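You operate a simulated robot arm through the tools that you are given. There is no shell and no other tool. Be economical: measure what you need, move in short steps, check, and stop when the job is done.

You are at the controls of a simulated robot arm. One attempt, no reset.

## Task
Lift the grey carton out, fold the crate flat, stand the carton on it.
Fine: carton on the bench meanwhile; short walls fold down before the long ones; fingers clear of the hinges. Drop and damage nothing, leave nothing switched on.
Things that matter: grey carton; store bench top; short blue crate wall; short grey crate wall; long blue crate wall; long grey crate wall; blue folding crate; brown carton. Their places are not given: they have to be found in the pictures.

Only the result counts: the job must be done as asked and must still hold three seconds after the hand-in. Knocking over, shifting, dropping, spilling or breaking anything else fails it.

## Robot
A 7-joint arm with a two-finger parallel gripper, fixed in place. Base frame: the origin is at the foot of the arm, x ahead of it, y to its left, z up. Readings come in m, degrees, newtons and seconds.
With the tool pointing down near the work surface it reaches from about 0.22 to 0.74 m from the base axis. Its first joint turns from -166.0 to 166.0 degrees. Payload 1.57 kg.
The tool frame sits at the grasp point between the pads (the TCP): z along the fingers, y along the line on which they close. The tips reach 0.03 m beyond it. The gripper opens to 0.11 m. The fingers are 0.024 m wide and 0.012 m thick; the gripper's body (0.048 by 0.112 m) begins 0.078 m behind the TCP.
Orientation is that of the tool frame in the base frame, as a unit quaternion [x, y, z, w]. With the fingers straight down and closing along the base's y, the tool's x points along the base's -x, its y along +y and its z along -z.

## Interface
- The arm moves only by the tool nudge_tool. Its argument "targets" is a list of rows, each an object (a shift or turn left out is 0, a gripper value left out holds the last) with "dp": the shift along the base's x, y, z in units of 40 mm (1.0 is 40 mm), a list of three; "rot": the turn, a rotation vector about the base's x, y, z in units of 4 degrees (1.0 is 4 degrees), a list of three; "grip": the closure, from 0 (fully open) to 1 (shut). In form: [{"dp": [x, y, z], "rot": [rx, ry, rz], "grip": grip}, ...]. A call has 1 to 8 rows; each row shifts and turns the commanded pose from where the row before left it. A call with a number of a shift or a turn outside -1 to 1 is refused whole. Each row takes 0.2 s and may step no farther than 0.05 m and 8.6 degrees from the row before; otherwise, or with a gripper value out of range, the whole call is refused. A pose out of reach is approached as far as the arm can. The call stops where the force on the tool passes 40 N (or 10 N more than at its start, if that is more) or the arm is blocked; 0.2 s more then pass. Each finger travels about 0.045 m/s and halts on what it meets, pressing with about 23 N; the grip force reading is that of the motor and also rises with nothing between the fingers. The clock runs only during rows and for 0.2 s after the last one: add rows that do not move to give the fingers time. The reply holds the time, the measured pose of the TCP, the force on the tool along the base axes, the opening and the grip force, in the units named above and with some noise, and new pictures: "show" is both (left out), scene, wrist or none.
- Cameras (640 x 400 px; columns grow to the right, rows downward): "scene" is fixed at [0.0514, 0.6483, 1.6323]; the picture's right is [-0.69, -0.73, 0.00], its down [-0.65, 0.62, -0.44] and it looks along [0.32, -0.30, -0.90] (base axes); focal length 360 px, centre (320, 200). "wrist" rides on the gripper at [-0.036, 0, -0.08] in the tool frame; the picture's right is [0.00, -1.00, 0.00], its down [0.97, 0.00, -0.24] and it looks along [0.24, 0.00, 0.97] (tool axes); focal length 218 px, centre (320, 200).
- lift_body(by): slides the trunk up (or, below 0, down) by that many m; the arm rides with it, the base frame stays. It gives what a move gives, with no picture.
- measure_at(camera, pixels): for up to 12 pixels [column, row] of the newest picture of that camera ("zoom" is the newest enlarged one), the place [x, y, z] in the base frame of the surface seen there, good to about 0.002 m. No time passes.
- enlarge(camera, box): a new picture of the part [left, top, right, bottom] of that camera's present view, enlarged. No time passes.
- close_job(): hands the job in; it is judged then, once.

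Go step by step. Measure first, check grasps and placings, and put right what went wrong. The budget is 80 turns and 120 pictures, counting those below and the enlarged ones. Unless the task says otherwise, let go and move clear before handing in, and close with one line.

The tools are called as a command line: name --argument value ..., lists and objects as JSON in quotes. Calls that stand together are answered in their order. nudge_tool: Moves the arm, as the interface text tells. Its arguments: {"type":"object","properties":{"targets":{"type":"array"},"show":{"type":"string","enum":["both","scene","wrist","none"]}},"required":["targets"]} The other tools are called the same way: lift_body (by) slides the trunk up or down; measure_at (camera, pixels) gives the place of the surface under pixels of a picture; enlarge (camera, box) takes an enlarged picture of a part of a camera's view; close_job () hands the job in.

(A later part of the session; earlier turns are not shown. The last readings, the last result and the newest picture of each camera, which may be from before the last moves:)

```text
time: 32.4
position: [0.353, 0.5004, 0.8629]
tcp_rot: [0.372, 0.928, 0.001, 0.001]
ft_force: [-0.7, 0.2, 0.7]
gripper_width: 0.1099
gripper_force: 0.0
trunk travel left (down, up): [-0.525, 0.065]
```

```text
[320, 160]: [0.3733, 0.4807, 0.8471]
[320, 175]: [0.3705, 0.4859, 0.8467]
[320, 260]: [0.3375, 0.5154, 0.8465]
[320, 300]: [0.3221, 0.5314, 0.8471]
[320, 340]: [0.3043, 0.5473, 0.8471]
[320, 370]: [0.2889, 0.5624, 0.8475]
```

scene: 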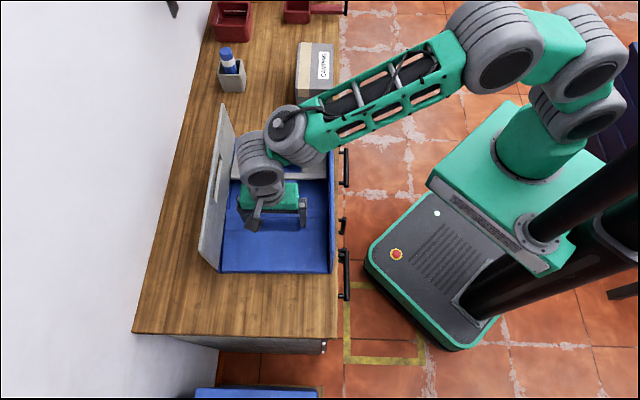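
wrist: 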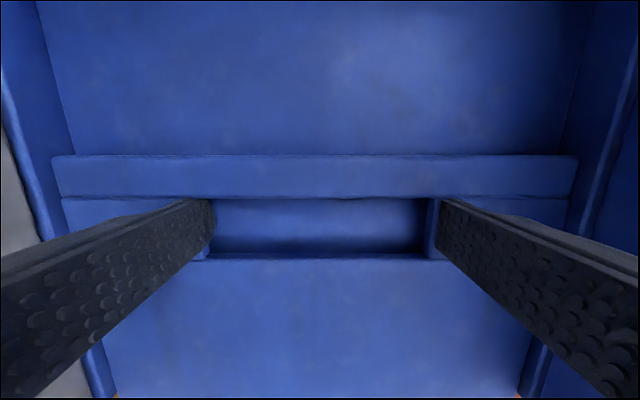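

Both short walls lie flat at z≈0.847. For the far grey long wall I'll keep this orientation: with the gripper open, the outer finger goes behind the wall, beside its handle hole, and pulls it inward. I'll rise to check the geometry first.

nudge_tool --targets '[{"dp": [0, 0, 0.5]}, {"dp": [0, 0, 1]}, {"dp": [0, 0, 1]}, {"dp": [0, 0, 1]}, {"dp": [0, 0, 1]}, {"dp": [0.5, 0.6, 0.6]}, {"dp": [0.5, 0.65, 0]}, {"dp": [0.4, 0.65, 0]}]'

```text
time: 34.2
position: [0.4037, 0.5675, 1.0689]
tcp_rot: [0.372, 0.928, 0.0, 0.0]
ft_force: [0.4, -0.7, 1.0]
gripper_width: 0.11
gripper_force: 0.1
out of reach, approached as far as the arm can: row 8
trunk travel left (down, up): [-0.525, 0.065]
```

scene: 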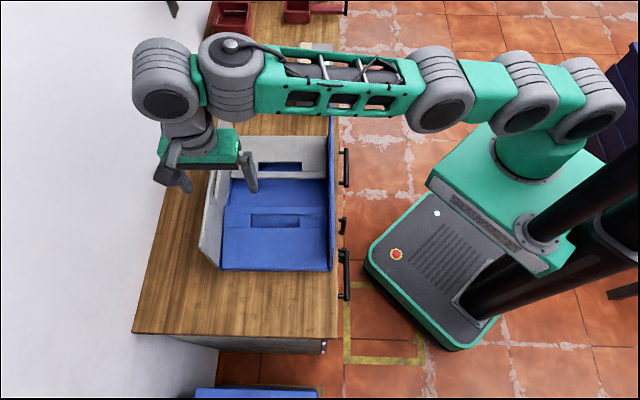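
wrist: 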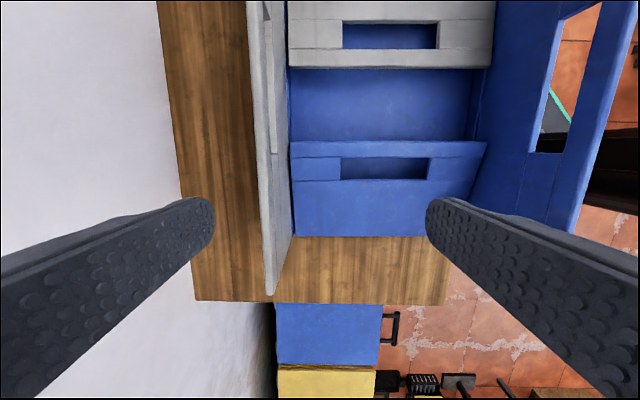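

The outer finger (px ~210,200) is just beyond the grey wall (px 255-290), but the arm is near its reach at this height. I'll measure the wall here.

measure_at --camera "wrist" --pixels '[[264, 200], [275, 200], [288, 200], [261, 100], [269, 280], [269, 120], [262, 30], [272, 240]]'

```text
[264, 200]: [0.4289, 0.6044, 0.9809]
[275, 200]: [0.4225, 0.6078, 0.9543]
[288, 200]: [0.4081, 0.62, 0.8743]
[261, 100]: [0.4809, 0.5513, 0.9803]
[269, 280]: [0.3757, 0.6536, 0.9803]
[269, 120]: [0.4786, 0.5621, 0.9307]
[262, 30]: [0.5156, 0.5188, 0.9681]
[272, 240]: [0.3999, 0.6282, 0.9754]
```

The wall's outer top edge is at a≈0.74, and the finger's inner face is at about 0.744. I'll lower to tips at 0.99, where reach is better, and recheck the offset.

nudge_tool --targets '[{"dp": [0, 0, -0.6]}, {"dp": [0, 0, -0.6]}, {"dp": [0, 0, 0]}]' --show "wrist"

```text
time: 35.0
position: [0.402, 0.5647, 1.0194]
tcp_rot: [0.371, 0.929, 0.0, 0.0]
ft_force: [-0.1, 0.5, -1.3]
gripper_width: 0.11
gripper_force: 0.1
trunk travel left (down, up): [-0.525, 0.065]
```

wrist: 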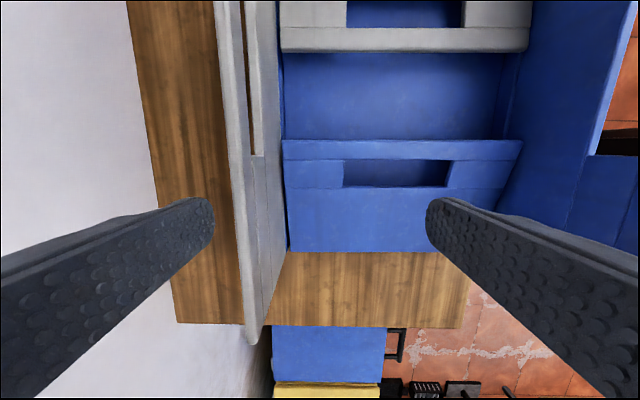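

In the picture the finger (col 213) clears the wall edge (col 232) by about 5 mm. I'll shift out 8 mm and lower beside the wall.

nudge_tool --targets '[{"dp": [0.14, 0.145, 0]}, {"dp": [0, 0, -0.4]}, {"dp": [0, 0, -0.4]}, {"dp": [0, 0, 0]}]'

```text
time: 36.0
position: [0.4078, 0.574, 0.9859]
tcp_rot: [0.372, 0.928, 0.0, 0.001]
ft_force: [-0.1, -0.6, 0.6]
gripper_width: 0.11
gripper_force: 0.1
trunk travel left (down, up): [-0.525, 0.065]
```

scene: 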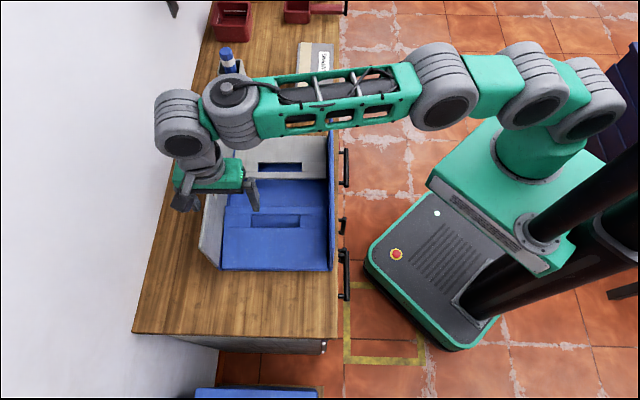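
wrist: 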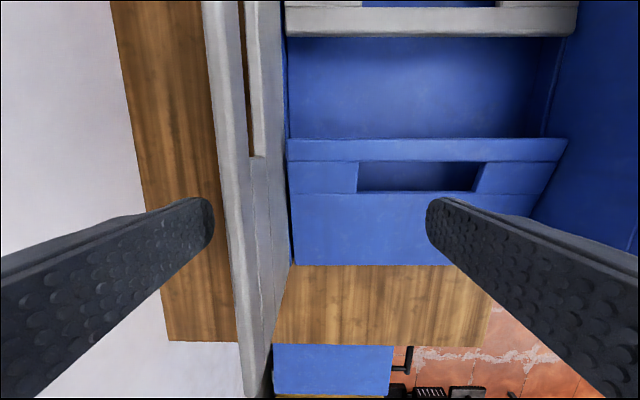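

The finger is outside the wall with a 12 mm gap and clear of the hole. I'll pull inward 36 mm.

nudge_tool --targets '[{"dp": [-0.155, -0.163, -0.08]}, {"dp": [-0.155, -0.163, -0.08]}, {"dp": [-0.155, -0.163, -0.04]}, {"dp": [-0.155, -0.163, -0.04]}]'

```text
time: 37.0
position: [0.3842, 0.5487, 0.9782]
tcp_rot: [0.372, 0.928, 0.002, 0.001]
ft_force: [2.3, 1.3, 1.8]
gripper_width: 0.1102
gripper_force: 0.1
trunk travel left (down, up): [-0.525, 0.065]
```

scene: 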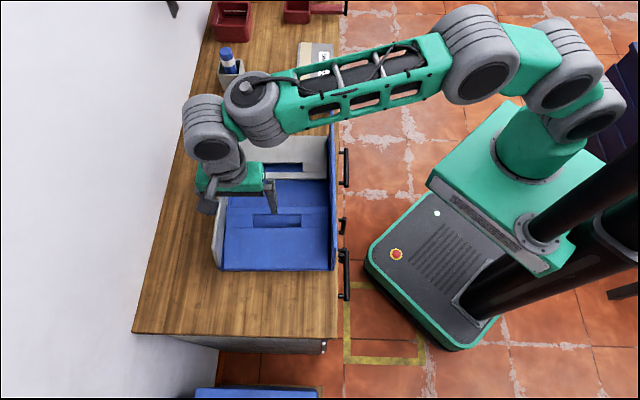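
wrist: 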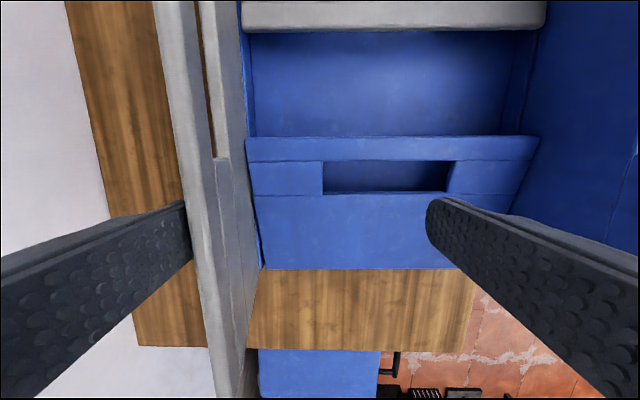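

The wall tilts inward ahead of the finger with about 3 N. I'll continue along the arc to about 60°.

nudge_tool --targets '[{"dp": [-0.2, -0.212, -0.12]}, {"dp": [-0.2, -0.212, -0.12]}, {"dp": [-0.173, -0.182, -0.19]}, {"dp": [-0.173, -0.182, -0.19]}, {"dp": [-0.132, -0.139, -0.25]}, {"dp": [-0.132, -0.139, -0.25]}]'

```text
time: 38.2
position: [0.3546, 0.5179, 0.9582]
tcp_rot: [0.372, 0.928, 0.016, 0.003]
ft_force: [-0.3, -2.5, 8.2]
gripper_width: 0.1084
gripper_force: 0.0
trunk travel left (down, up): [-0.525, 0.065]
stopped in row 5: the force on the tool passed its limit (the readings are from after the stop); the commanded pose is now the measured one
```

scene: 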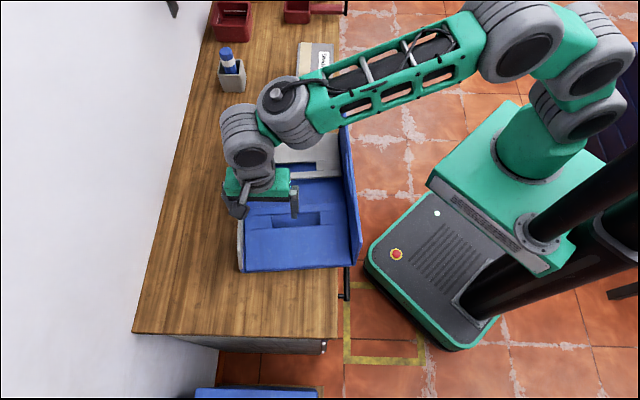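
wrist: 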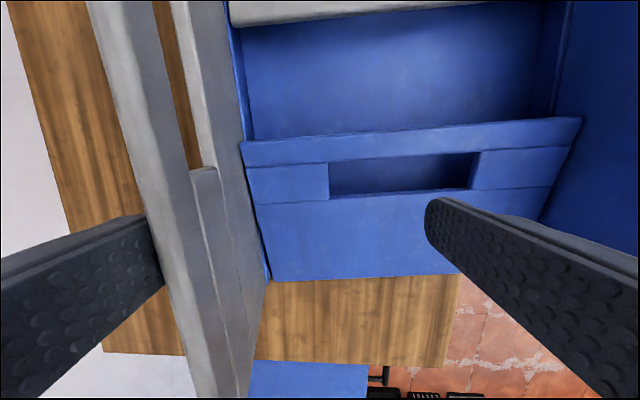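

The crate slid toward the bench edge instead of the wall folding (blue wall now at scene px ~355, past the edge at 340). I'll back the finger off at once and inspect.

nudge_tool --targets '[{"dp": [0.15, 0.16, 0]}, {"dp": [0.15, 0.16, 0]}, {"dp": [0, 0, 0.4]}, {"dp": [0, 0, 0.8]}, {"dp": [0, 0, 0.9]}, {"dp": [0, 0, 0]}]'

```text
time: 39.6
position: [0.367, 0.5309, 1.0392]
tcp_rot: [0.372, 0.928, 0.013, 0.002]
ft_force: [0.0, 0.8, -0.2]
gripper_width: 0.1101
gripper_force: 0.0
trunk travel left (down, up): [-0.525, 0.065]
```

scene: 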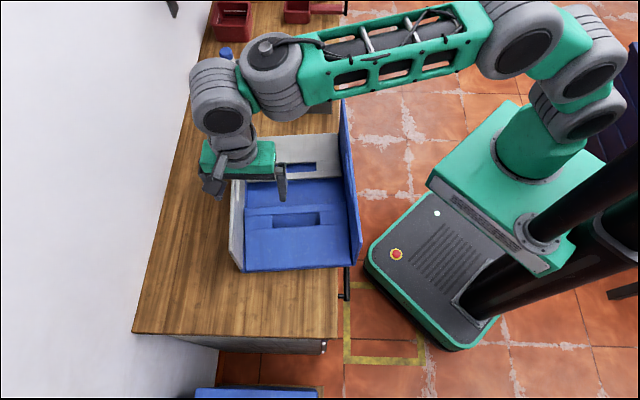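
wrist: 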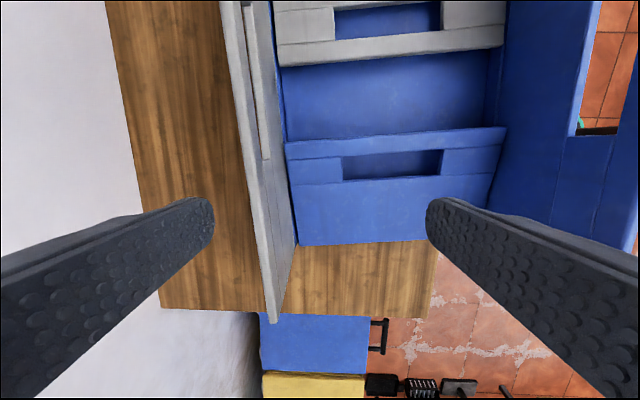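

I'll measure the crate's new pose and the wall angles.

measure_at --camera "wrist" --pixels '[[246, 200], [238, 100], [266, 300], [278, 150], [285, 200], [300, 150], [400, 140], [480, 140], [400, 30], [400, 100], [360, 225], [340, 190]]'

measure_at --camera "scene" --pixels '[[343, 104], [360, 245], [350, 180], [242, 270], [355, 268], [262, 225], [300, 250], [330, 150], [300, 172], [237, 225]]'

enlarge --camera "scene" --box '[210, 90, 380, 290]'

```text
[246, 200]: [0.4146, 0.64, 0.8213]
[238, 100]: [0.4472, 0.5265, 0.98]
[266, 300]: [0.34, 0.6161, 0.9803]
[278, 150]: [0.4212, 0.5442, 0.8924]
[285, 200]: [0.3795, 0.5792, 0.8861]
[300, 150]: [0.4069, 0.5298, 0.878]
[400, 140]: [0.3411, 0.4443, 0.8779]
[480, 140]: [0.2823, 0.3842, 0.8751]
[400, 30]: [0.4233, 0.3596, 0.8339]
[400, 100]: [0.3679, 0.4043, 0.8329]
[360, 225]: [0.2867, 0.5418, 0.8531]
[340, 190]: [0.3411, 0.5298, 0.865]
```

```text
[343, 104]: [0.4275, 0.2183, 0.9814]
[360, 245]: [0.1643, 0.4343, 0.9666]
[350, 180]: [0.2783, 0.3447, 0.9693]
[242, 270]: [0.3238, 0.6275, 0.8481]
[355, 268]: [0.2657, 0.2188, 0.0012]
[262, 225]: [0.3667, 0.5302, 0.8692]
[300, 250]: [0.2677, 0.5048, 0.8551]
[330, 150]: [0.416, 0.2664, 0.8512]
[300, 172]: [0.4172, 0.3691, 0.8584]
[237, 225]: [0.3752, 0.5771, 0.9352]
```

```text
2.00 times, centred on (295, 190) of scene
```

zoom: 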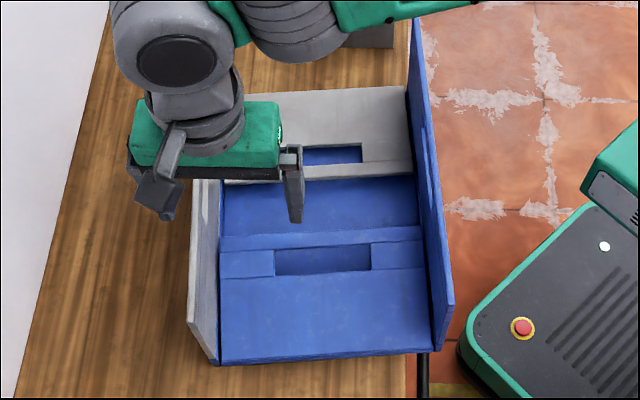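

The crate is now rotated to about 50.4°, with centre near (0.376, 0.424). The short walls have also sprung up: blue tip at z=0.878, grey tip at 0.858. That jammed the long wall against the short walls' ends. I'll press the blue short wall down firmly and see whether it latches.

nudge_tool --targets '[{"dp": [-0.37, -0.53, 0], "rot": [-0.33, 0.19, 1]}, {"dp": [-0.37, -0.53, 0]}, {"dp": [-0.37, -0.53, 0]}, {"dp": [0, 0, -0.9]}, {"dp": [0, 0, -0.9]}, {"dp": [0, 0, -0.7]}, {"dp": [0, 0, 0]}]'

measure_at --camera "wrist" --pixels '[[320, 140], [320, 160], [320, 180], [320, 240], [320, 300], [320, 340], [240, 170], [400, 170]]'

```text
time: 41.2
position: [0.3238, 0.4674, 0.9363]
tcp_rot: [0.34, 0.941, 0.0, 0.0]
ft_force: [-0.6, 0.5, -0.9]
gripper_width: 0.1101
gripper_force: 0.0
trunk travel left (down, up): [-0.525, 0.065]
```

scene: 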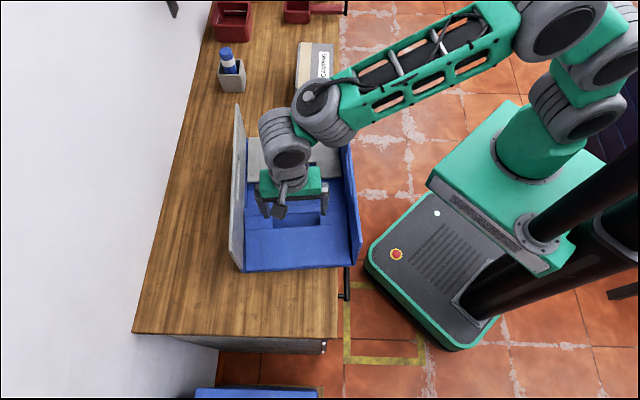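
wrist: 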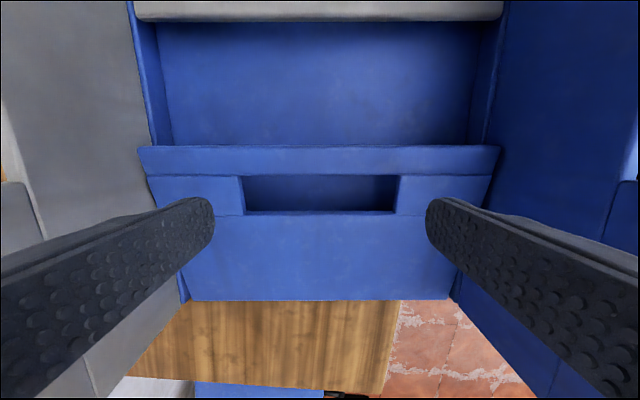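

```text
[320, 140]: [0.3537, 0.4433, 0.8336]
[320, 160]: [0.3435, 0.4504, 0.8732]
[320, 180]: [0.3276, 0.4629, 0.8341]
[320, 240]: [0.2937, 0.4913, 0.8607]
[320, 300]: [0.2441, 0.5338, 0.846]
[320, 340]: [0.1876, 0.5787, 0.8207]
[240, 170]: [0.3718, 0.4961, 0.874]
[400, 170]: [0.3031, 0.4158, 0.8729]
```

Aligned. I'll press down past 0.863 and watch for force build-up.

nudge_tool --targets '[{"dp": [0, 0, -0.6]}, {"dp": [0, 0, -0.6]}, {"dp": [0, 0, -0.4]}, {"dp": [0, 0, -0.25]}, {"dp": [0, 0, -0.1]}, {"dp": [0, 0, -0.1]}, {"dp": [0, 0, 0]}, {"dp": [0, 0, 0]}]' --show "wrist"

measure_at --camera "wrist" --pixels '[[320, 160], [320, 180], [320, 270], [320, 300], [320, 340], [100, 180], [540, 180], [320, 100]]'

```text
time: 43.1
position: [0.3235, 0.4683, 0.8626]
tcp_rot: [0.34, 0.94, 0.004, 0.0]
ft_force: [-1.2, -7.1, 16.9]
gripper_width: 0.11
gripper_force: 0.1
trunk travel left (down, up): [-0.525, 0.065]
stopped in row 8: the force on the tool passed its limit (the readings are from after the stop); the commanded pose is now the measured one
```

wrist: 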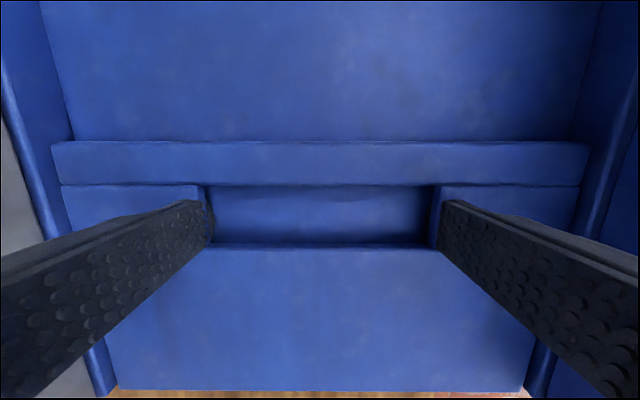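

```text
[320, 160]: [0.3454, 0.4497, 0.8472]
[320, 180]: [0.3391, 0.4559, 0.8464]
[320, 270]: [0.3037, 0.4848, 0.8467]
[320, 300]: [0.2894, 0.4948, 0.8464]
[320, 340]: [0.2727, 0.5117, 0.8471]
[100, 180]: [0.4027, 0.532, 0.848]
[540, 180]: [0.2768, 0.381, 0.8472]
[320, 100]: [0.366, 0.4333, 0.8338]
```

The tips look wedged in the handle-hole edges (px 205/437), so withdrawing probably dragged the wall up. I'll narrow the fingers first, then rise, and check whether it stays flat.

nudge_tool --targets '[{"dp": [0, 0, 0], "grip": 0.4}, {"grip": 0.4}, {"grip": 0.4}, {"dp": [0, 0, 0.3]}, {"dp": [0, 0, 0.6]}, {"dp": [0, 0, 0.9]}, {"dp": [0, 0, 0]}]' --show "wrist"

measure_at --camera "wrist" --pixels '[[320, 160], [320, 170], [320, 230], [320, 260], [320, 280], [320, 80], [320, 20], [320, 10]]'

```text
time: 44.7
position: [0.3237, 0.4704, 0.9323]
tcp_rot: [0.34, 0.941, 0.001, 0.001]
ft_force: [0.0, -1.4, 0.5]
gripper_width: 0.0658
gripper_force: 0.1
trunk travel left (down, up): [-0.525, 0.065]
```

wrist: 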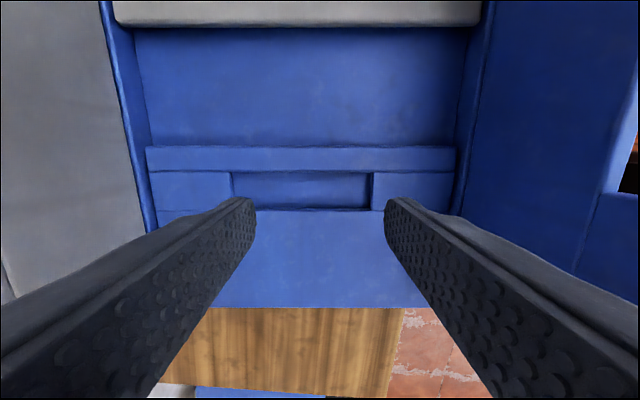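

```text
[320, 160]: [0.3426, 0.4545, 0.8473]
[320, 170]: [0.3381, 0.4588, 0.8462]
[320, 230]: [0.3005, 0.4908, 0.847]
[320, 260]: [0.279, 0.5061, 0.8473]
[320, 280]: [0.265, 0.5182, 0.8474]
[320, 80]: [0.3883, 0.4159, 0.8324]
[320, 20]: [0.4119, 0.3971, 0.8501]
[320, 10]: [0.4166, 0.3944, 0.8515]
```

The blue short wall now stays flat at 0.847, so drag was indeed the cause. I'll close the fingers and press the grey short wall's rail flat the same way.

nudge_tool --targets '[{"dp": [0.48, -0.41, 0.1], "grip": 1}, {"dp": [0.48, -0.41, 0]}, {"dp": [0.48, -0.41, 0]}, {"dp": [0.48, -0.41, 0]}, {"dp": [0.48, -0.41, 0]}, {"dp": [0, 0, 0]}, {"dp": [0, 0, 0]}]' --show "wrist"

measure_at --camera "wrist" --pixels '[[250, 200], [400, 200], [320, 40], [320, 100], [250, 225], [400, 225], [320, 150]]'

```text
time: 46.3
position: [0.4198, 0.3868, 0.9353]
tcp_rot: [0.34, 0.941, 0.002, 0.0]
ft_force: [0.3, 0.8, 0.4]
gripper_width: 0.0
gripper_force: 21.1
trunk travel left (down, up): [-0.525, 0.065]
```

wrist: 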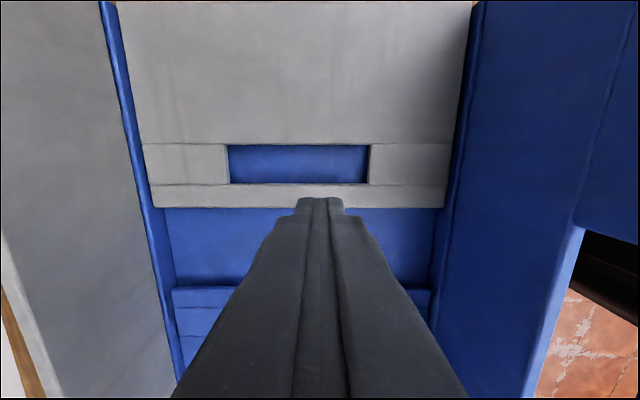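

```text
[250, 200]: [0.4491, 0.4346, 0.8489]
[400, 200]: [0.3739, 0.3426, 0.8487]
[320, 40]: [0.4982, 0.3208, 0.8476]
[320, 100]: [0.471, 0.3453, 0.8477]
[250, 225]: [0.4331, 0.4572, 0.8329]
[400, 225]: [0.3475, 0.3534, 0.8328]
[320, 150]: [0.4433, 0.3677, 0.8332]
```

The grey short wall's tip is at 0.849, so nearly flat. I'll press its rail lightly to finish, then rise.

nudge_tool --targets '[{"dp": [0, 0, -0.5]}, {"dp": [0, 0, -0.5]}, {"dp": [0, 0, -0.3]}, {"dp": [0, 0, -0.12]}, {"dp": [0, 0, -0.08]}, {"dp": [0, 0, 0]}]' --show "none"

```text
time: 47.7
position: [0.4188, 0.3868, 0.8779]
tcp_rot: [0.34, 0.941, 0.003, 0.001]
ft_force: [0.3, 0.2, -0.2]
gripper_width: 0.0002
gripper_force: 22.2
trunk travel left (down, up): [-0.525, 0.065]
```

nudge_tool --targets '[{"dp": [0, 0, -0.06]}, {"dp": [0, 0, -0.06]}, {"dp": [0, 0, 0]}, {"dp": [0, 0, 0.3]}, {"dp": [0, 0, 0.8]}, {"dp": [0, 0, 0.8]}, {"dp": [0, 0, 0.9]}, {"dp": [0, 0, 0.9]}]'

measure_at --camera "wrist" --pixels '[[260, 195], [380, 195], [320, 40], [320, 100], [320, 280], [250, 260], [390, 260]]'

```text
time: 49.5
position: [0.4187, 0.3861, 1.0182]
tcp_rot: [0.339, 0.941, 0.002, 0.0]
ft_force: [-0.6, 0.7, -0.3]
gripper_width: 0.0
gripper_force: 21.6
trunk travel left (down, up): [-0.525, 0.065]
```

scene: 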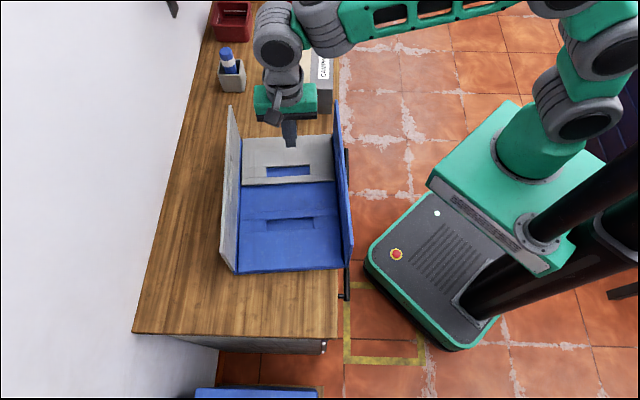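
wrist: 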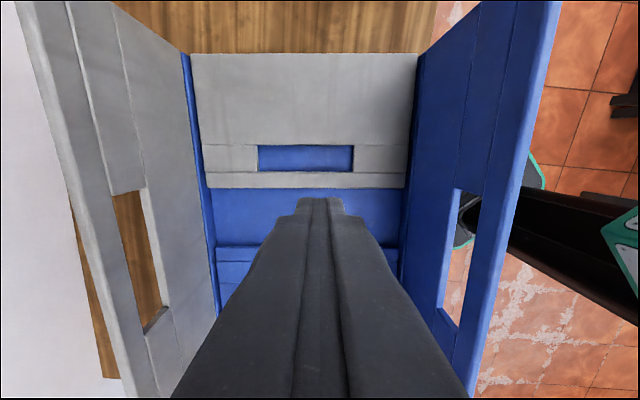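

```text
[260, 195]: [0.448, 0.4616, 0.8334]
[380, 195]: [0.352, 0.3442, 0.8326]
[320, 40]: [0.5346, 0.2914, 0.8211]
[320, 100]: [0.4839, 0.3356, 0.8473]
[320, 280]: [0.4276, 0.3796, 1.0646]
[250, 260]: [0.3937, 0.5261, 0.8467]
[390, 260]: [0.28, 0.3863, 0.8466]
```

Both short walls now look flat. I'll re-measure the crate pose with this clear scene view.

measure_at --camera "scene" --pixels '[[231, 109], [222, 258], [225, 200], [337, 106], [351, 245], [345, 180], [290, 182], [240, 183], [290, 221], [245, 268], [340, 266], [235, 150]]'

enlarge --camera "scene" --box '[210, 90, 370, 290]'

```text
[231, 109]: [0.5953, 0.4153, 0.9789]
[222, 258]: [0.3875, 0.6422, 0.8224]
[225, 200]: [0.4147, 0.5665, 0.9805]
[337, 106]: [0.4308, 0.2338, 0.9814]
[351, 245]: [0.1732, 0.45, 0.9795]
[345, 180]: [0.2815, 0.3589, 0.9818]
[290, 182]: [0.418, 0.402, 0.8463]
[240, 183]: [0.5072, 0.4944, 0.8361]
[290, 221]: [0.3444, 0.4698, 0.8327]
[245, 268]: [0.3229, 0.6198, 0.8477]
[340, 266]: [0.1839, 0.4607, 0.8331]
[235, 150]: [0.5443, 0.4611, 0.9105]
```

```text
2.00 times, centred on (290, 190) of scene
```

zoom: 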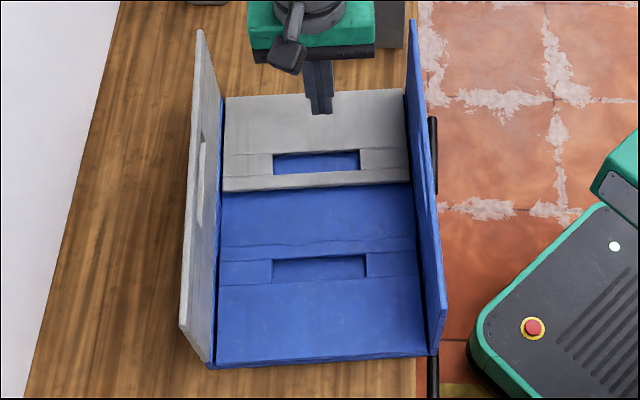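

Both short walls lie flat. The crate's long axis is now at 140°, with the blue wall's outer top at a'≈0.45 and a small overhang of about 28 mm. I'll fold the blue long wall first, since pushing it inward also tends to move the crate back onto the bench. I'll position above it with the gripper open.

nudge_tool --targets '[{"dp": [0, 0, 0.8], "grip": 0}, {"dp": [-0.66, 0.163, 0]}, {"dp": [-0.66, 0.163, 0]}, {"dp": [-0.66, 0.163, 0]}, {"dp": [-0.66, 0.163, 0]}, {"dp": [-0.66, 0.163, 0]}, {"dp": [-0.66, 0.163, 0]}, {"dp": [0, 0, -0.3]}]' --show "wrist"

measure_at --camera "wrist" --pixels '[[320, 160], [320, 60], [420, 200], [430, 200], [440, 200], [450, 200], [400, 120]]'

```text
time: 51.3
position: [0.2594, 0.426, 1.0409]
tcp_rot: [0.34, 0.941, 0.003, 0.0]
ft_force: [0.5, 0.3, 0.4]
gripper_width: 0.11
gripper_force: 0.1
trunk travel left (down, up): [-0.525, 0.065]
```

wrist: 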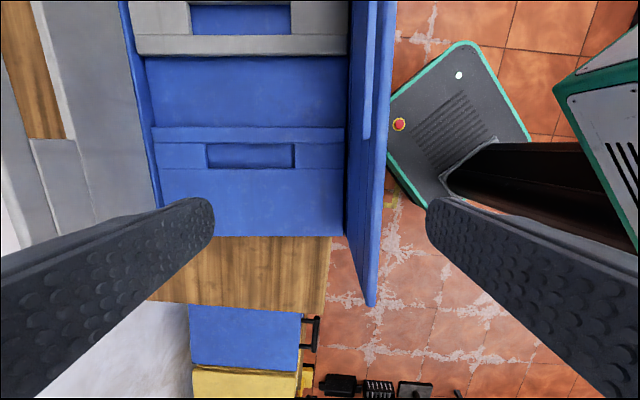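

```text
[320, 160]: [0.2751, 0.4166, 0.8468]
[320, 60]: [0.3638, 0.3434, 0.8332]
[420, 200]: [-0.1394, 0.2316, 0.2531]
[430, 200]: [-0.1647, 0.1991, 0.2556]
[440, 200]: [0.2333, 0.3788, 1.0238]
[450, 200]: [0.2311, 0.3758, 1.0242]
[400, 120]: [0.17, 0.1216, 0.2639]
```

The near finger (col 427) is about 14 mm outside the blue wall (cols 370-383) and beyond its hole. I'll lower beside it and push inward 34 mm.

nudge_tool --targets '[{"dp": [0, 0, -0.5]}, {"dp": [0, 0, -0.5]}, {"dp": [0, 0, -0.5]}, {"dp": [0, 0, 0]}, {"dp": [0.137, 0.163, 0]}, {"dp": [0.137, 0.163, 0]}, {"dp": [0.137, 0.163, 0]}, {"dp": [0.137, 0.163, 0]}]'

measure_at --camera "scene" --pixels '[[225, 200], [235, 150], [230, 240]]'

```text
time: 53.1
position: [0.2834, 0.4529, 0.9807]
tcp_rot: [0.339, 0.941, 0.002, 0.0]
ft_force: [0.5, 0.9, -0.4]
gripper_width: 0.11
gripper_force: 0.1
trunk travel left (down, up): [-0.525, 0.065]
```

scene: 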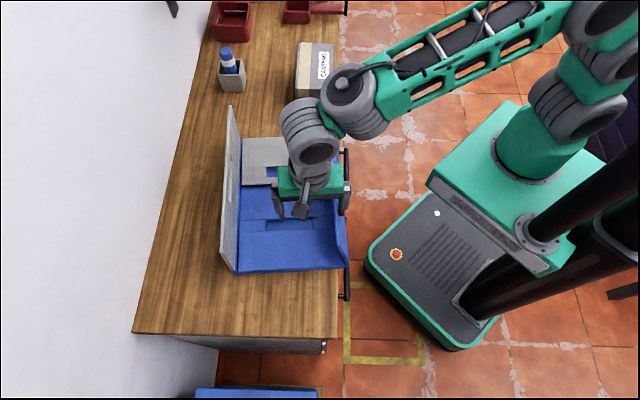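
wrist: 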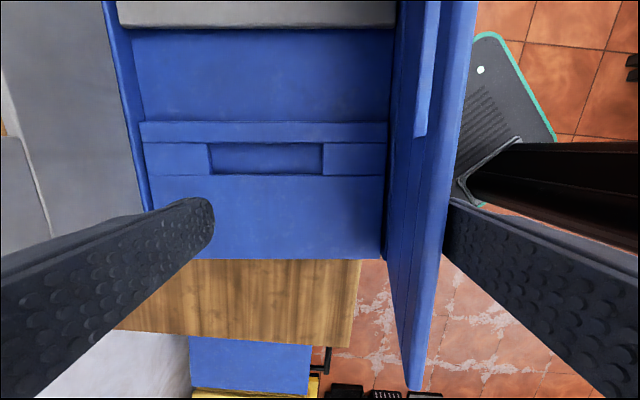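

```text
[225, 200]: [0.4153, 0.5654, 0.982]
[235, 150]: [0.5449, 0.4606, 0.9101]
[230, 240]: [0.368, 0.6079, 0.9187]
```

The crate hasn't moved (grey top still at (0.415, 0.565)). I'll continue along the blue wall's arc to about 45°.

nudge_tool --targets '[{"dp": [0.188, 0.224, -0.12]}, {"dp": [0.188, 0.224, -0.12]}, {"dp": [0.161, 0.192, -0.19]}, {"dp": [0.161, 0.192, -0.19]}]'

measure_at --camera "scene" --pixels '[[225, 200], [235, 150], [230, 240]]'

```text
time: 54.1
position: [0.3107, 0.4847, 0.9549]
tcp_rot: [0.34, 0.941, 0.002, -0.001]
ft_force: [-0.4, 0.0, -0.1]
gripper_width: 0.1101
gripper_force: 0.1
trunk travel left (down, up): [-0.525, 0.065]
```

scene: 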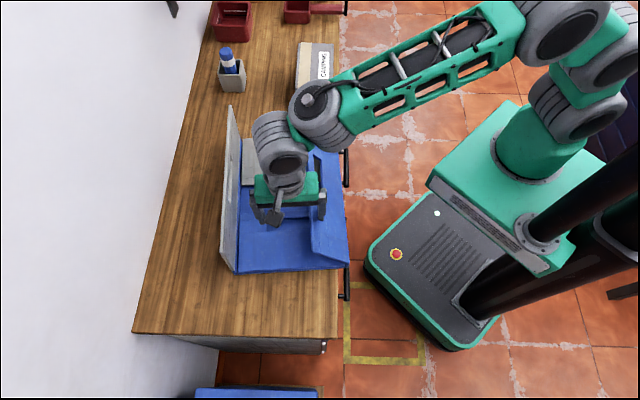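
wrist: 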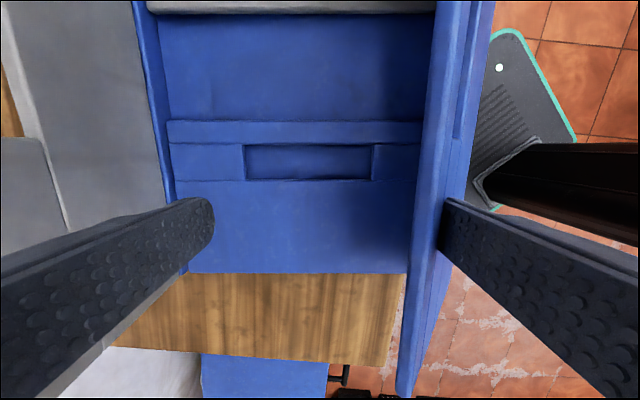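

```text
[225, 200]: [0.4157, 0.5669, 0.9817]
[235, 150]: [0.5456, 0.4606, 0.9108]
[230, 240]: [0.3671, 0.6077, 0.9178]
```

Folding cleanly, and the crate is still in place. I'll continue to about 75°, then down.

nudge_tool --targets '[{"dp": [0.124, 0.147, -0.25]}, {"dp": [0.124, 0.147, -0.25]}, {"dp": [0.078, 0.093, -0.29]}, {"dp": [0.078, 0.093, -0.29]}, {"dp": [0.03, 0.036, -0.25]}, {"dp": [0.03, 0.036, -0.2]}, {"dp": [0, 0, 0]}]'

measure_at --camera "wrist" --pixels '[[430, 100], [430, 50], [500, 50], [500, 100], [410, 100], [300, 100], [600, 100]]'

```text
time: 55.7
position: [0.3281, 0.5075, 0.8929]
tcp_rot: [0.34, 0.94, 0.003, 0.001]
ft_force: [-0.2, 0.5, 0.1]
gripper_width: 0.1101
gripper_force: 0.1
trunk travel left (down, up): [-0.525, 0.065]
```

scene: 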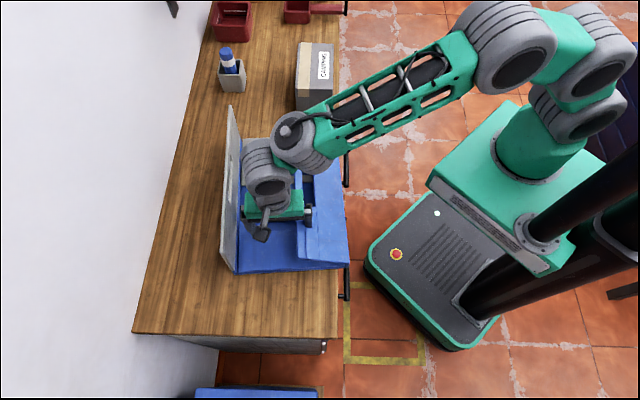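
wrist: 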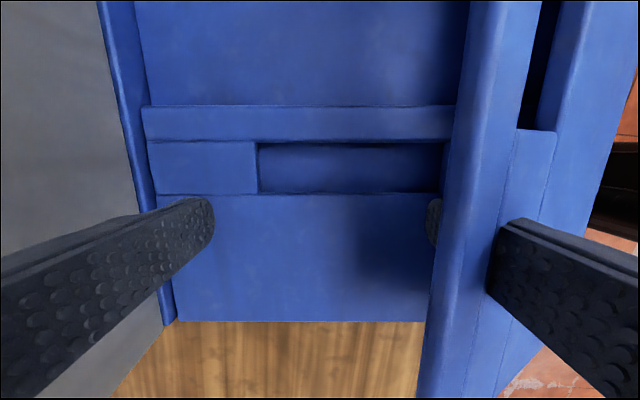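

```text
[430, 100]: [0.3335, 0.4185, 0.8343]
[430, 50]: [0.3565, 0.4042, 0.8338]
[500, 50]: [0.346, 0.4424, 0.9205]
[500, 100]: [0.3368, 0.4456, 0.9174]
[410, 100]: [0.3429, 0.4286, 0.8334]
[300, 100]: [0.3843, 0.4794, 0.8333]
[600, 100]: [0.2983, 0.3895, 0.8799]
```

The tip (px 433,215) seems to have passed through at hole level and hooks only the rail. The wall is at about 58° (tip z=0.92). I'll withdraw upward, close the fingers, and press the rail down from above.

nudge_tool --targets '[{"dp": [0, 0, 0.4]}, {"dp": [0, 0, 0.7]}, {"dp": [0, 0, 0.8]}, {"dp": [0, 0, 0.9]}, {"dp": [0.1, -0.46, 0], "grip": 1}, {"dp": [0.1, -0.46, 0]}, {"dp": [0.1, -0.46, 0]}, {"dp": [0, 0, 0]}]'

measure_at --camera "wrist" --pixels '[[320, 150], [340, 150], [360, 150], [390, 150], [300, 150], [420, 150], [260, 150]]'

```text
time: 57.5
position: [0.3402, 0.4506, 1.0053]
tcp_rot: [0.339, 0.941, 0.002, 0.0]
ft_force: [0.5, -0.7, -0.4]
gripper_width: 0.0218
gripper_force: 0.2
trunk travel left (down, up): [-0.525, 0.065]
```

scene: 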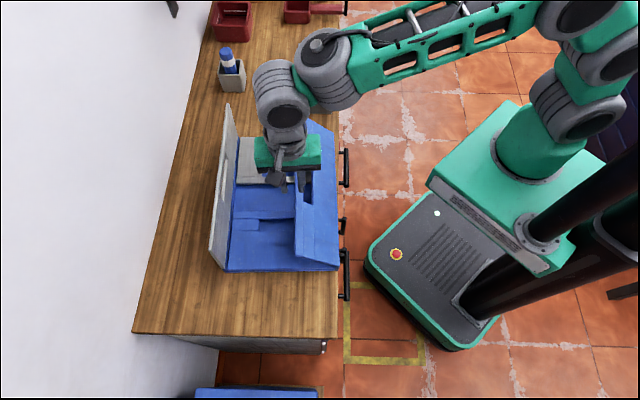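
wrist: 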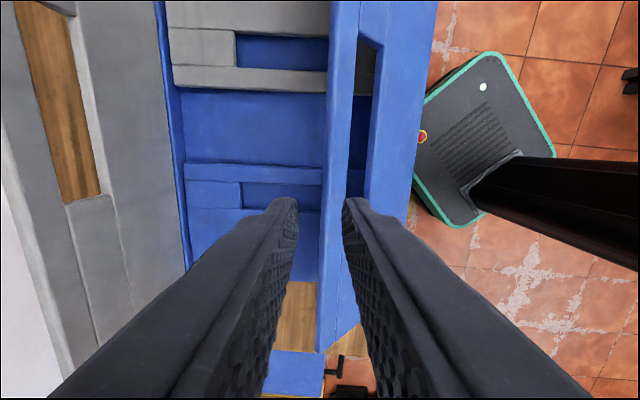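

```text
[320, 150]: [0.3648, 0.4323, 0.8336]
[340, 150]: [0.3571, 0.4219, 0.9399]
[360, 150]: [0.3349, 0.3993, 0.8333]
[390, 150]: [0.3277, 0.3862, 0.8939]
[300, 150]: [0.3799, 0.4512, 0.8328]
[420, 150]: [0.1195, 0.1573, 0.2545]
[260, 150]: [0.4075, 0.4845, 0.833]
```

The wall is at about 48° (tip z≈0.94 at px 340,150). I'll finish closing, then press the rail down while following its arc.

nudge_tool --targets '[{"dp": [-0.14, -0.17, 0], "grip": 1}, {"dp": [0, 0, 0]}, {"dp": [0, 0, -0.5]}, {"dp": [0.03, 0.04, -0.5]}, {"dp": [0.05, 0.06, -0.5]}, {"dp": [0.05, 0.06, -0.5]}, {"dp": [0.04, 0.04, -0.5]}, {"dp": [0, 0, 0]}]'

measure_at --camera "wrist" --pixels '[[320, 100], [335, 100], [280, 100], [380, 100], [400, 60], [450, 100], [500, 100]]'

```text
time: 59.3
position: [0.3416, 0.4538, 0.9043]
tcp_rot: [0.341, 0.94, 0.003, 0.0]
ft_force: [0.7, 0.7, 1.3]
gripper_width: 0.0
gripper_force: 21.5
trunk travel left (down, up): [-0.525, 0.065]
```

scene: 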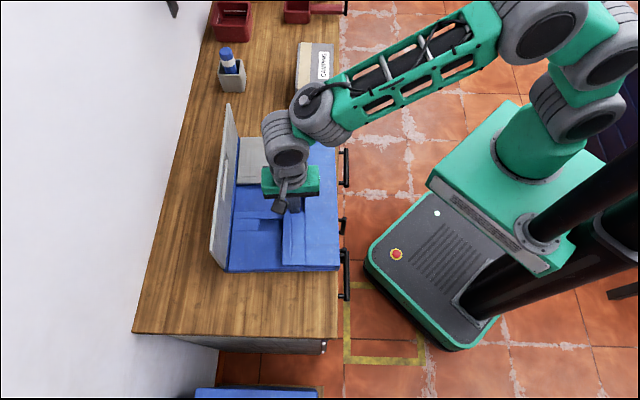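
wrist: 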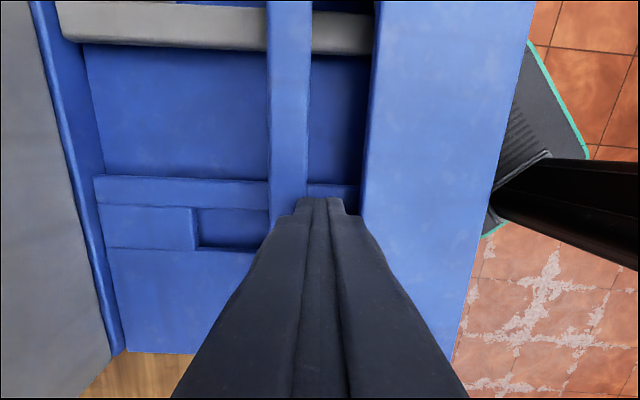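

```text
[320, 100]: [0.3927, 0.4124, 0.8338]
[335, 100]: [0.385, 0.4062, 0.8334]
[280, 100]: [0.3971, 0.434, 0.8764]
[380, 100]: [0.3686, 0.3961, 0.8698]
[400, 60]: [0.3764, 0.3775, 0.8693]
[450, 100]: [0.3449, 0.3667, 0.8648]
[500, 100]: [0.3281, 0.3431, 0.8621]
```

The wall is nearly flat (root 0.862, tip 0.876). I'll press about 12 mm more.

nudge_tool --targets '[{"dp": [0, 0, -0.12]}, {"dp": [0, 0, -0.12]}, {"dp": [0, 0, -0.1]}, {"dp": [0, 0, 0]}]' --show "wrist"

measure_at --camera "wrist" --pixels '[[270, 100], [285, 100], [280, 60], [385, 100], [400, 60], [450, 100], [500, 100]]'

```text
time: 60.3
position: [0.3426, 0.4539, 0.8912]
tcp_rot: [0.339, 0.941, 0.002, 0.0]
ft_force: [-0.3, 0.3, -0.2]
gripper_width: 0.0
gripper_force: 21.3
trunk travel left (down, up): [-0.525, 0.065]
```

wrist: 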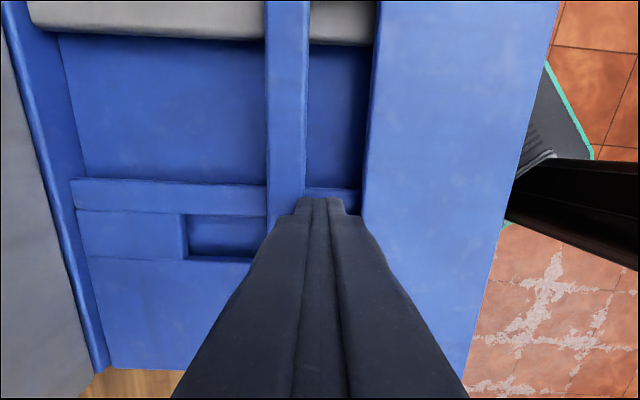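

```text
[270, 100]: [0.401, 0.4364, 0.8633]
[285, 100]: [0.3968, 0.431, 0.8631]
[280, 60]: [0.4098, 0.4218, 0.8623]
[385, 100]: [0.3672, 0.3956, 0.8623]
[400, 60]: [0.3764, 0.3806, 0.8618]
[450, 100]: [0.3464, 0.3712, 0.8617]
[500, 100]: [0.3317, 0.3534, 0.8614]
```

The blue long wall is flat at z≈0.862. I'll rise and re-measure the crate and the grey wall before folding it.

nudge_tool --targets '[{"dp": [0, 0, 0.5]}, {"dp": [0, 0, 0.8]}, {"dp": [0, 0, 0.9]}, {"dp": [0, 0, 0.9]}, {"dp": [0.4, -0.4, 0.8], "grip": 0}, {"dp": [0.6, -0.6, 0]}, {"dp": [0.6, -0.6, 0]}, {"dp": [0.2, -0.2, 0]}]'

measure_at --camera "scene" --pixels '[[228, 110], [216, 210], [213, 245], [280, 245], [285, 268], [335, 266], [300, 240], [330, 240], [288, 200], [255, 220], [227, 266], [337, 180]]'

```text
time: 62.1
position: [0.4146, 0.3825, 1.0475]
tcp_rot: [0.34, 0.941, 0.002, 0.001]
ft_force: [0.7, 0.5, 0.4]
gripper_width: 0.0862
gripper_force: 0.0
trunk travel left (down, up): [-0.525, 0.065]
```

scene: 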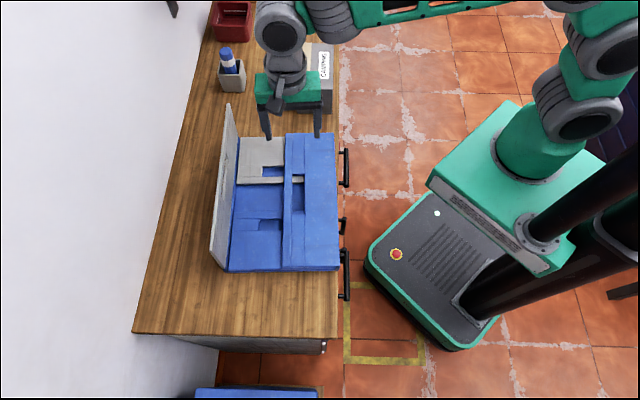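
wrist: 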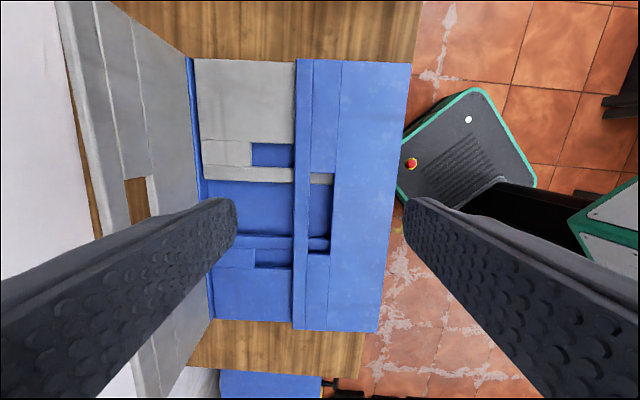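

```text
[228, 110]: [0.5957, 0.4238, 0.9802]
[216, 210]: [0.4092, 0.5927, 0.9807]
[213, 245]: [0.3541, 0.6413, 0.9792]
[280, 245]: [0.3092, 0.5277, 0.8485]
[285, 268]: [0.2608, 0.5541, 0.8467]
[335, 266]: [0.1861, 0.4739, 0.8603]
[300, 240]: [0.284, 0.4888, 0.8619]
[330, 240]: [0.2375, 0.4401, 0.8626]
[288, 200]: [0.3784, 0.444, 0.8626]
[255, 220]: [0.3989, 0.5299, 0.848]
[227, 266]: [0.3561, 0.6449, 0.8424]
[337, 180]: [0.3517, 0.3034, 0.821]
```

The crate slid back onto the bench (axis 138°), and both shorts and the blue long wall stay flat. Now the grey long wall (outer top a''≈0.717): I'll put the open gripper's outer finger beyond it, away from the hole.

nudge_tool --targets '[{"dp": [0.48, 0.33, 0], "rot": [0, 0, -0.57], "grip": 0}, {"dp": [0.48, 0.33, 0]}, {"dp": [0.48, 0.33, 0]}, {"dp": [0.48, 0.34, 0]}, {"dp": [0.46, 0.34, 0]}, {"dp": [0, 0, -0.5]}, {"dp": [0, 0, 0]}]' --show "wrist"

```text
time: 63.7
position: [0.5108, 0.4506, 1.0282]
tcp_rot: [0.358, 0.934, 0.002, 0.0]
ft_force: [-0.3, -0.6, 0.9]
gripper_width: 0.1101
gripper_force: 0.2
trunk travel left (down, up): [-0.525, 0.065]
```

wrist: 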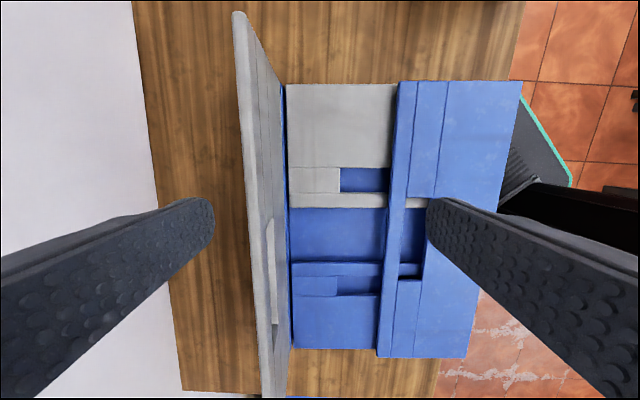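

The outer finger clears the wall by about 10 mm. I'll shift 8 mm away from the hole, lower alongside and pull inward 34 mm, checking that the crate stays.

nudge_tool --targets '[{"dp": [0.15, -0.134, 0]}, {"dp": [0, 0, -0.55]}, {"dp": [0, 0, -0.55]}, {"dp": [0, 0, 0]}, {"dp": [-0.142, -0.158, 0]}, {"dp": [-0.142, -0.158, 0]}, {"dp": [-0.142, -0.158, 0]}, {"dp": [-0.142, -0.158, 0]}]'

measure_at --camera "scene" --pixels '[[285, 268], [335, 266], [337, 267], [255, 260]]'

```text
time: 65.5
position: [0.4943, 0.4176, 0.9845]
tcp_rot: [0.357, 0.934, 0.002, -0.001]
ft_force: [-0.3, -0.2, 0.2]
gripper_width: 0.1104
gripper_force: 0.0
trunk travel left (down, up): [-0.525, 0.065]
```

scene: 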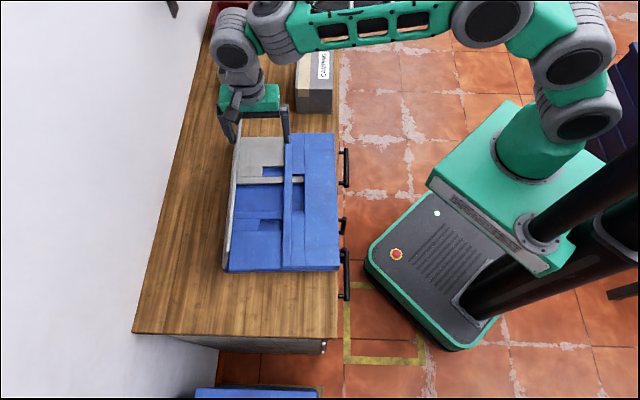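
wrist: 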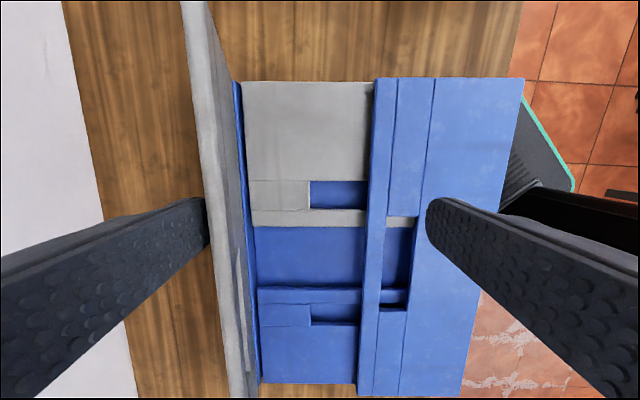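

```text
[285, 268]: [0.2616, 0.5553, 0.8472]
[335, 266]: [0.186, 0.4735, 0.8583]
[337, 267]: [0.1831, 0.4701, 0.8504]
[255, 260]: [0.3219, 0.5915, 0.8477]
```

The wall tilts and the crate is unmoved. I'll continue along the arc to about 55°.

nudge_tool --targets '[{"dp": [-0.195, -0.218, -0.12]}, {"dp": [-0.195, -0.218, -0.12]}, {"dp": [-0.167, -0.186, -0.19]}, {"dp": [-0.167, -0.186, -0.19]}, {"dp": [-0.129, -0.143, -0.15]}, {"dp": [-0.129, -0.143, -0.15]}]'

measure_at --camera "scene" --pixels '[[285, 268], [335, 266], [337, 267], [255, 260]]'

```text
time: 66.9
position: [0.4532, 0.3739, 0.9484]
tcp_rot: [0.358, 0.934, 0.001, 0.0]
ft_force: [-0.3, -0.6, 0.6]
gripper_width: 0.1098
gripper_force: 0.0
trunk travel left (down, up): [-0.525, 0.065]
```

scene: 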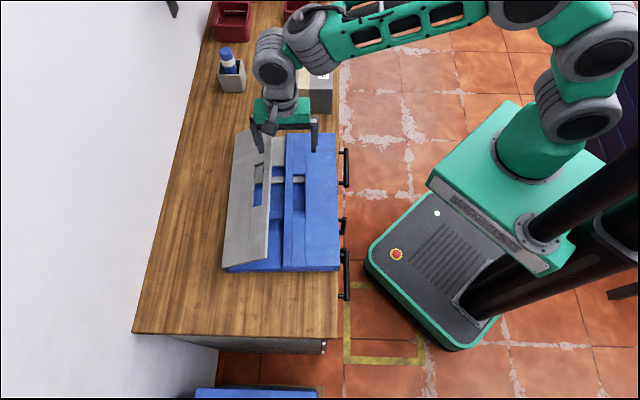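
wrist: 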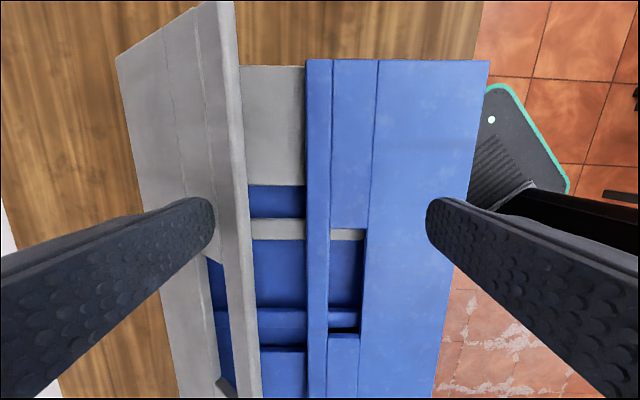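

```text
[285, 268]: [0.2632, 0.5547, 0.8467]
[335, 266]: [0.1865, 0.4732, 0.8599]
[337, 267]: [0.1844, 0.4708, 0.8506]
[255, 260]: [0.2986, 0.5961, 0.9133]
```

The wall is at about 50° and the crate is still. I'll measure the tip, then withdraw upward and close for pressing.

measure_at --camera "wrist" --pixels '[[236, 100], [228, 100], [240, 180], [150, 100], [310, 150], [318, 150]]'

nudge_tool --targets '[{"dp": [0.1, 0.11, 0.3]}, {"dp": [0, 0, 0.7]}, {"dp": [0, 0, 0.8], "grip": 1}, {"dp": [0, 0, 0]}, {"dp": [0, 0, 0]}, {"dp": [0, 0, 0]}, {"dp": [0, 0, 0]}]' --show "wrist"

measure_at --camera "wrist" --pixels '[[255, 100], [250, 100], [245, 100], [260, 160], [310, 150], [320, 150], [220, 150]]'

```text
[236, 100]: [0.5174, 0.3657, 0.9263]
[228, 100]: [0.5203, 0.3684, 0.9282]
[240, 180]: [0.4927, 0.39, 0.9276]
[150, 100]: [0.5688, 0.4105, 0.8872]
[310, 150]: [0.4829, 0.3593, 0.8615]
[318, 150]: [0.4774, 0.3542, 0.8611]
```

```text
time: 68.5
position: [0.4569, 0.3791, 1.0193]
tcp_rot: [0.358, 0.934, 0.002, -0.001]
ft_force: [-0.2, 0.5, -0.1]
gripper_width: 0.0039
gripper_force: 0.6
trunk travel left (down, up): [-0.525, 0.065]
```

wrist: 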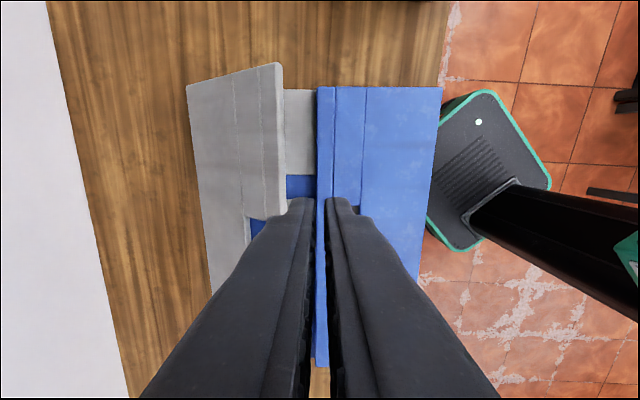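

```text
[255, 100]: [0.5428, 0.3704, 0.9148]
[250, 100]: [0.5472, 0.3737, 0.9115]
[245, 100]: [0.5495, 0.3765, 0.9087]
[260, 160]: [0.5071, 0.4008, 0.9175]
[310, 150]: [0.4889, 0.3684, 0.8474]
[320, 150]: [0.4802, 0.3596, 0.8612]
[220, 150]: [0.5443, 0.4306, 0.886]
```

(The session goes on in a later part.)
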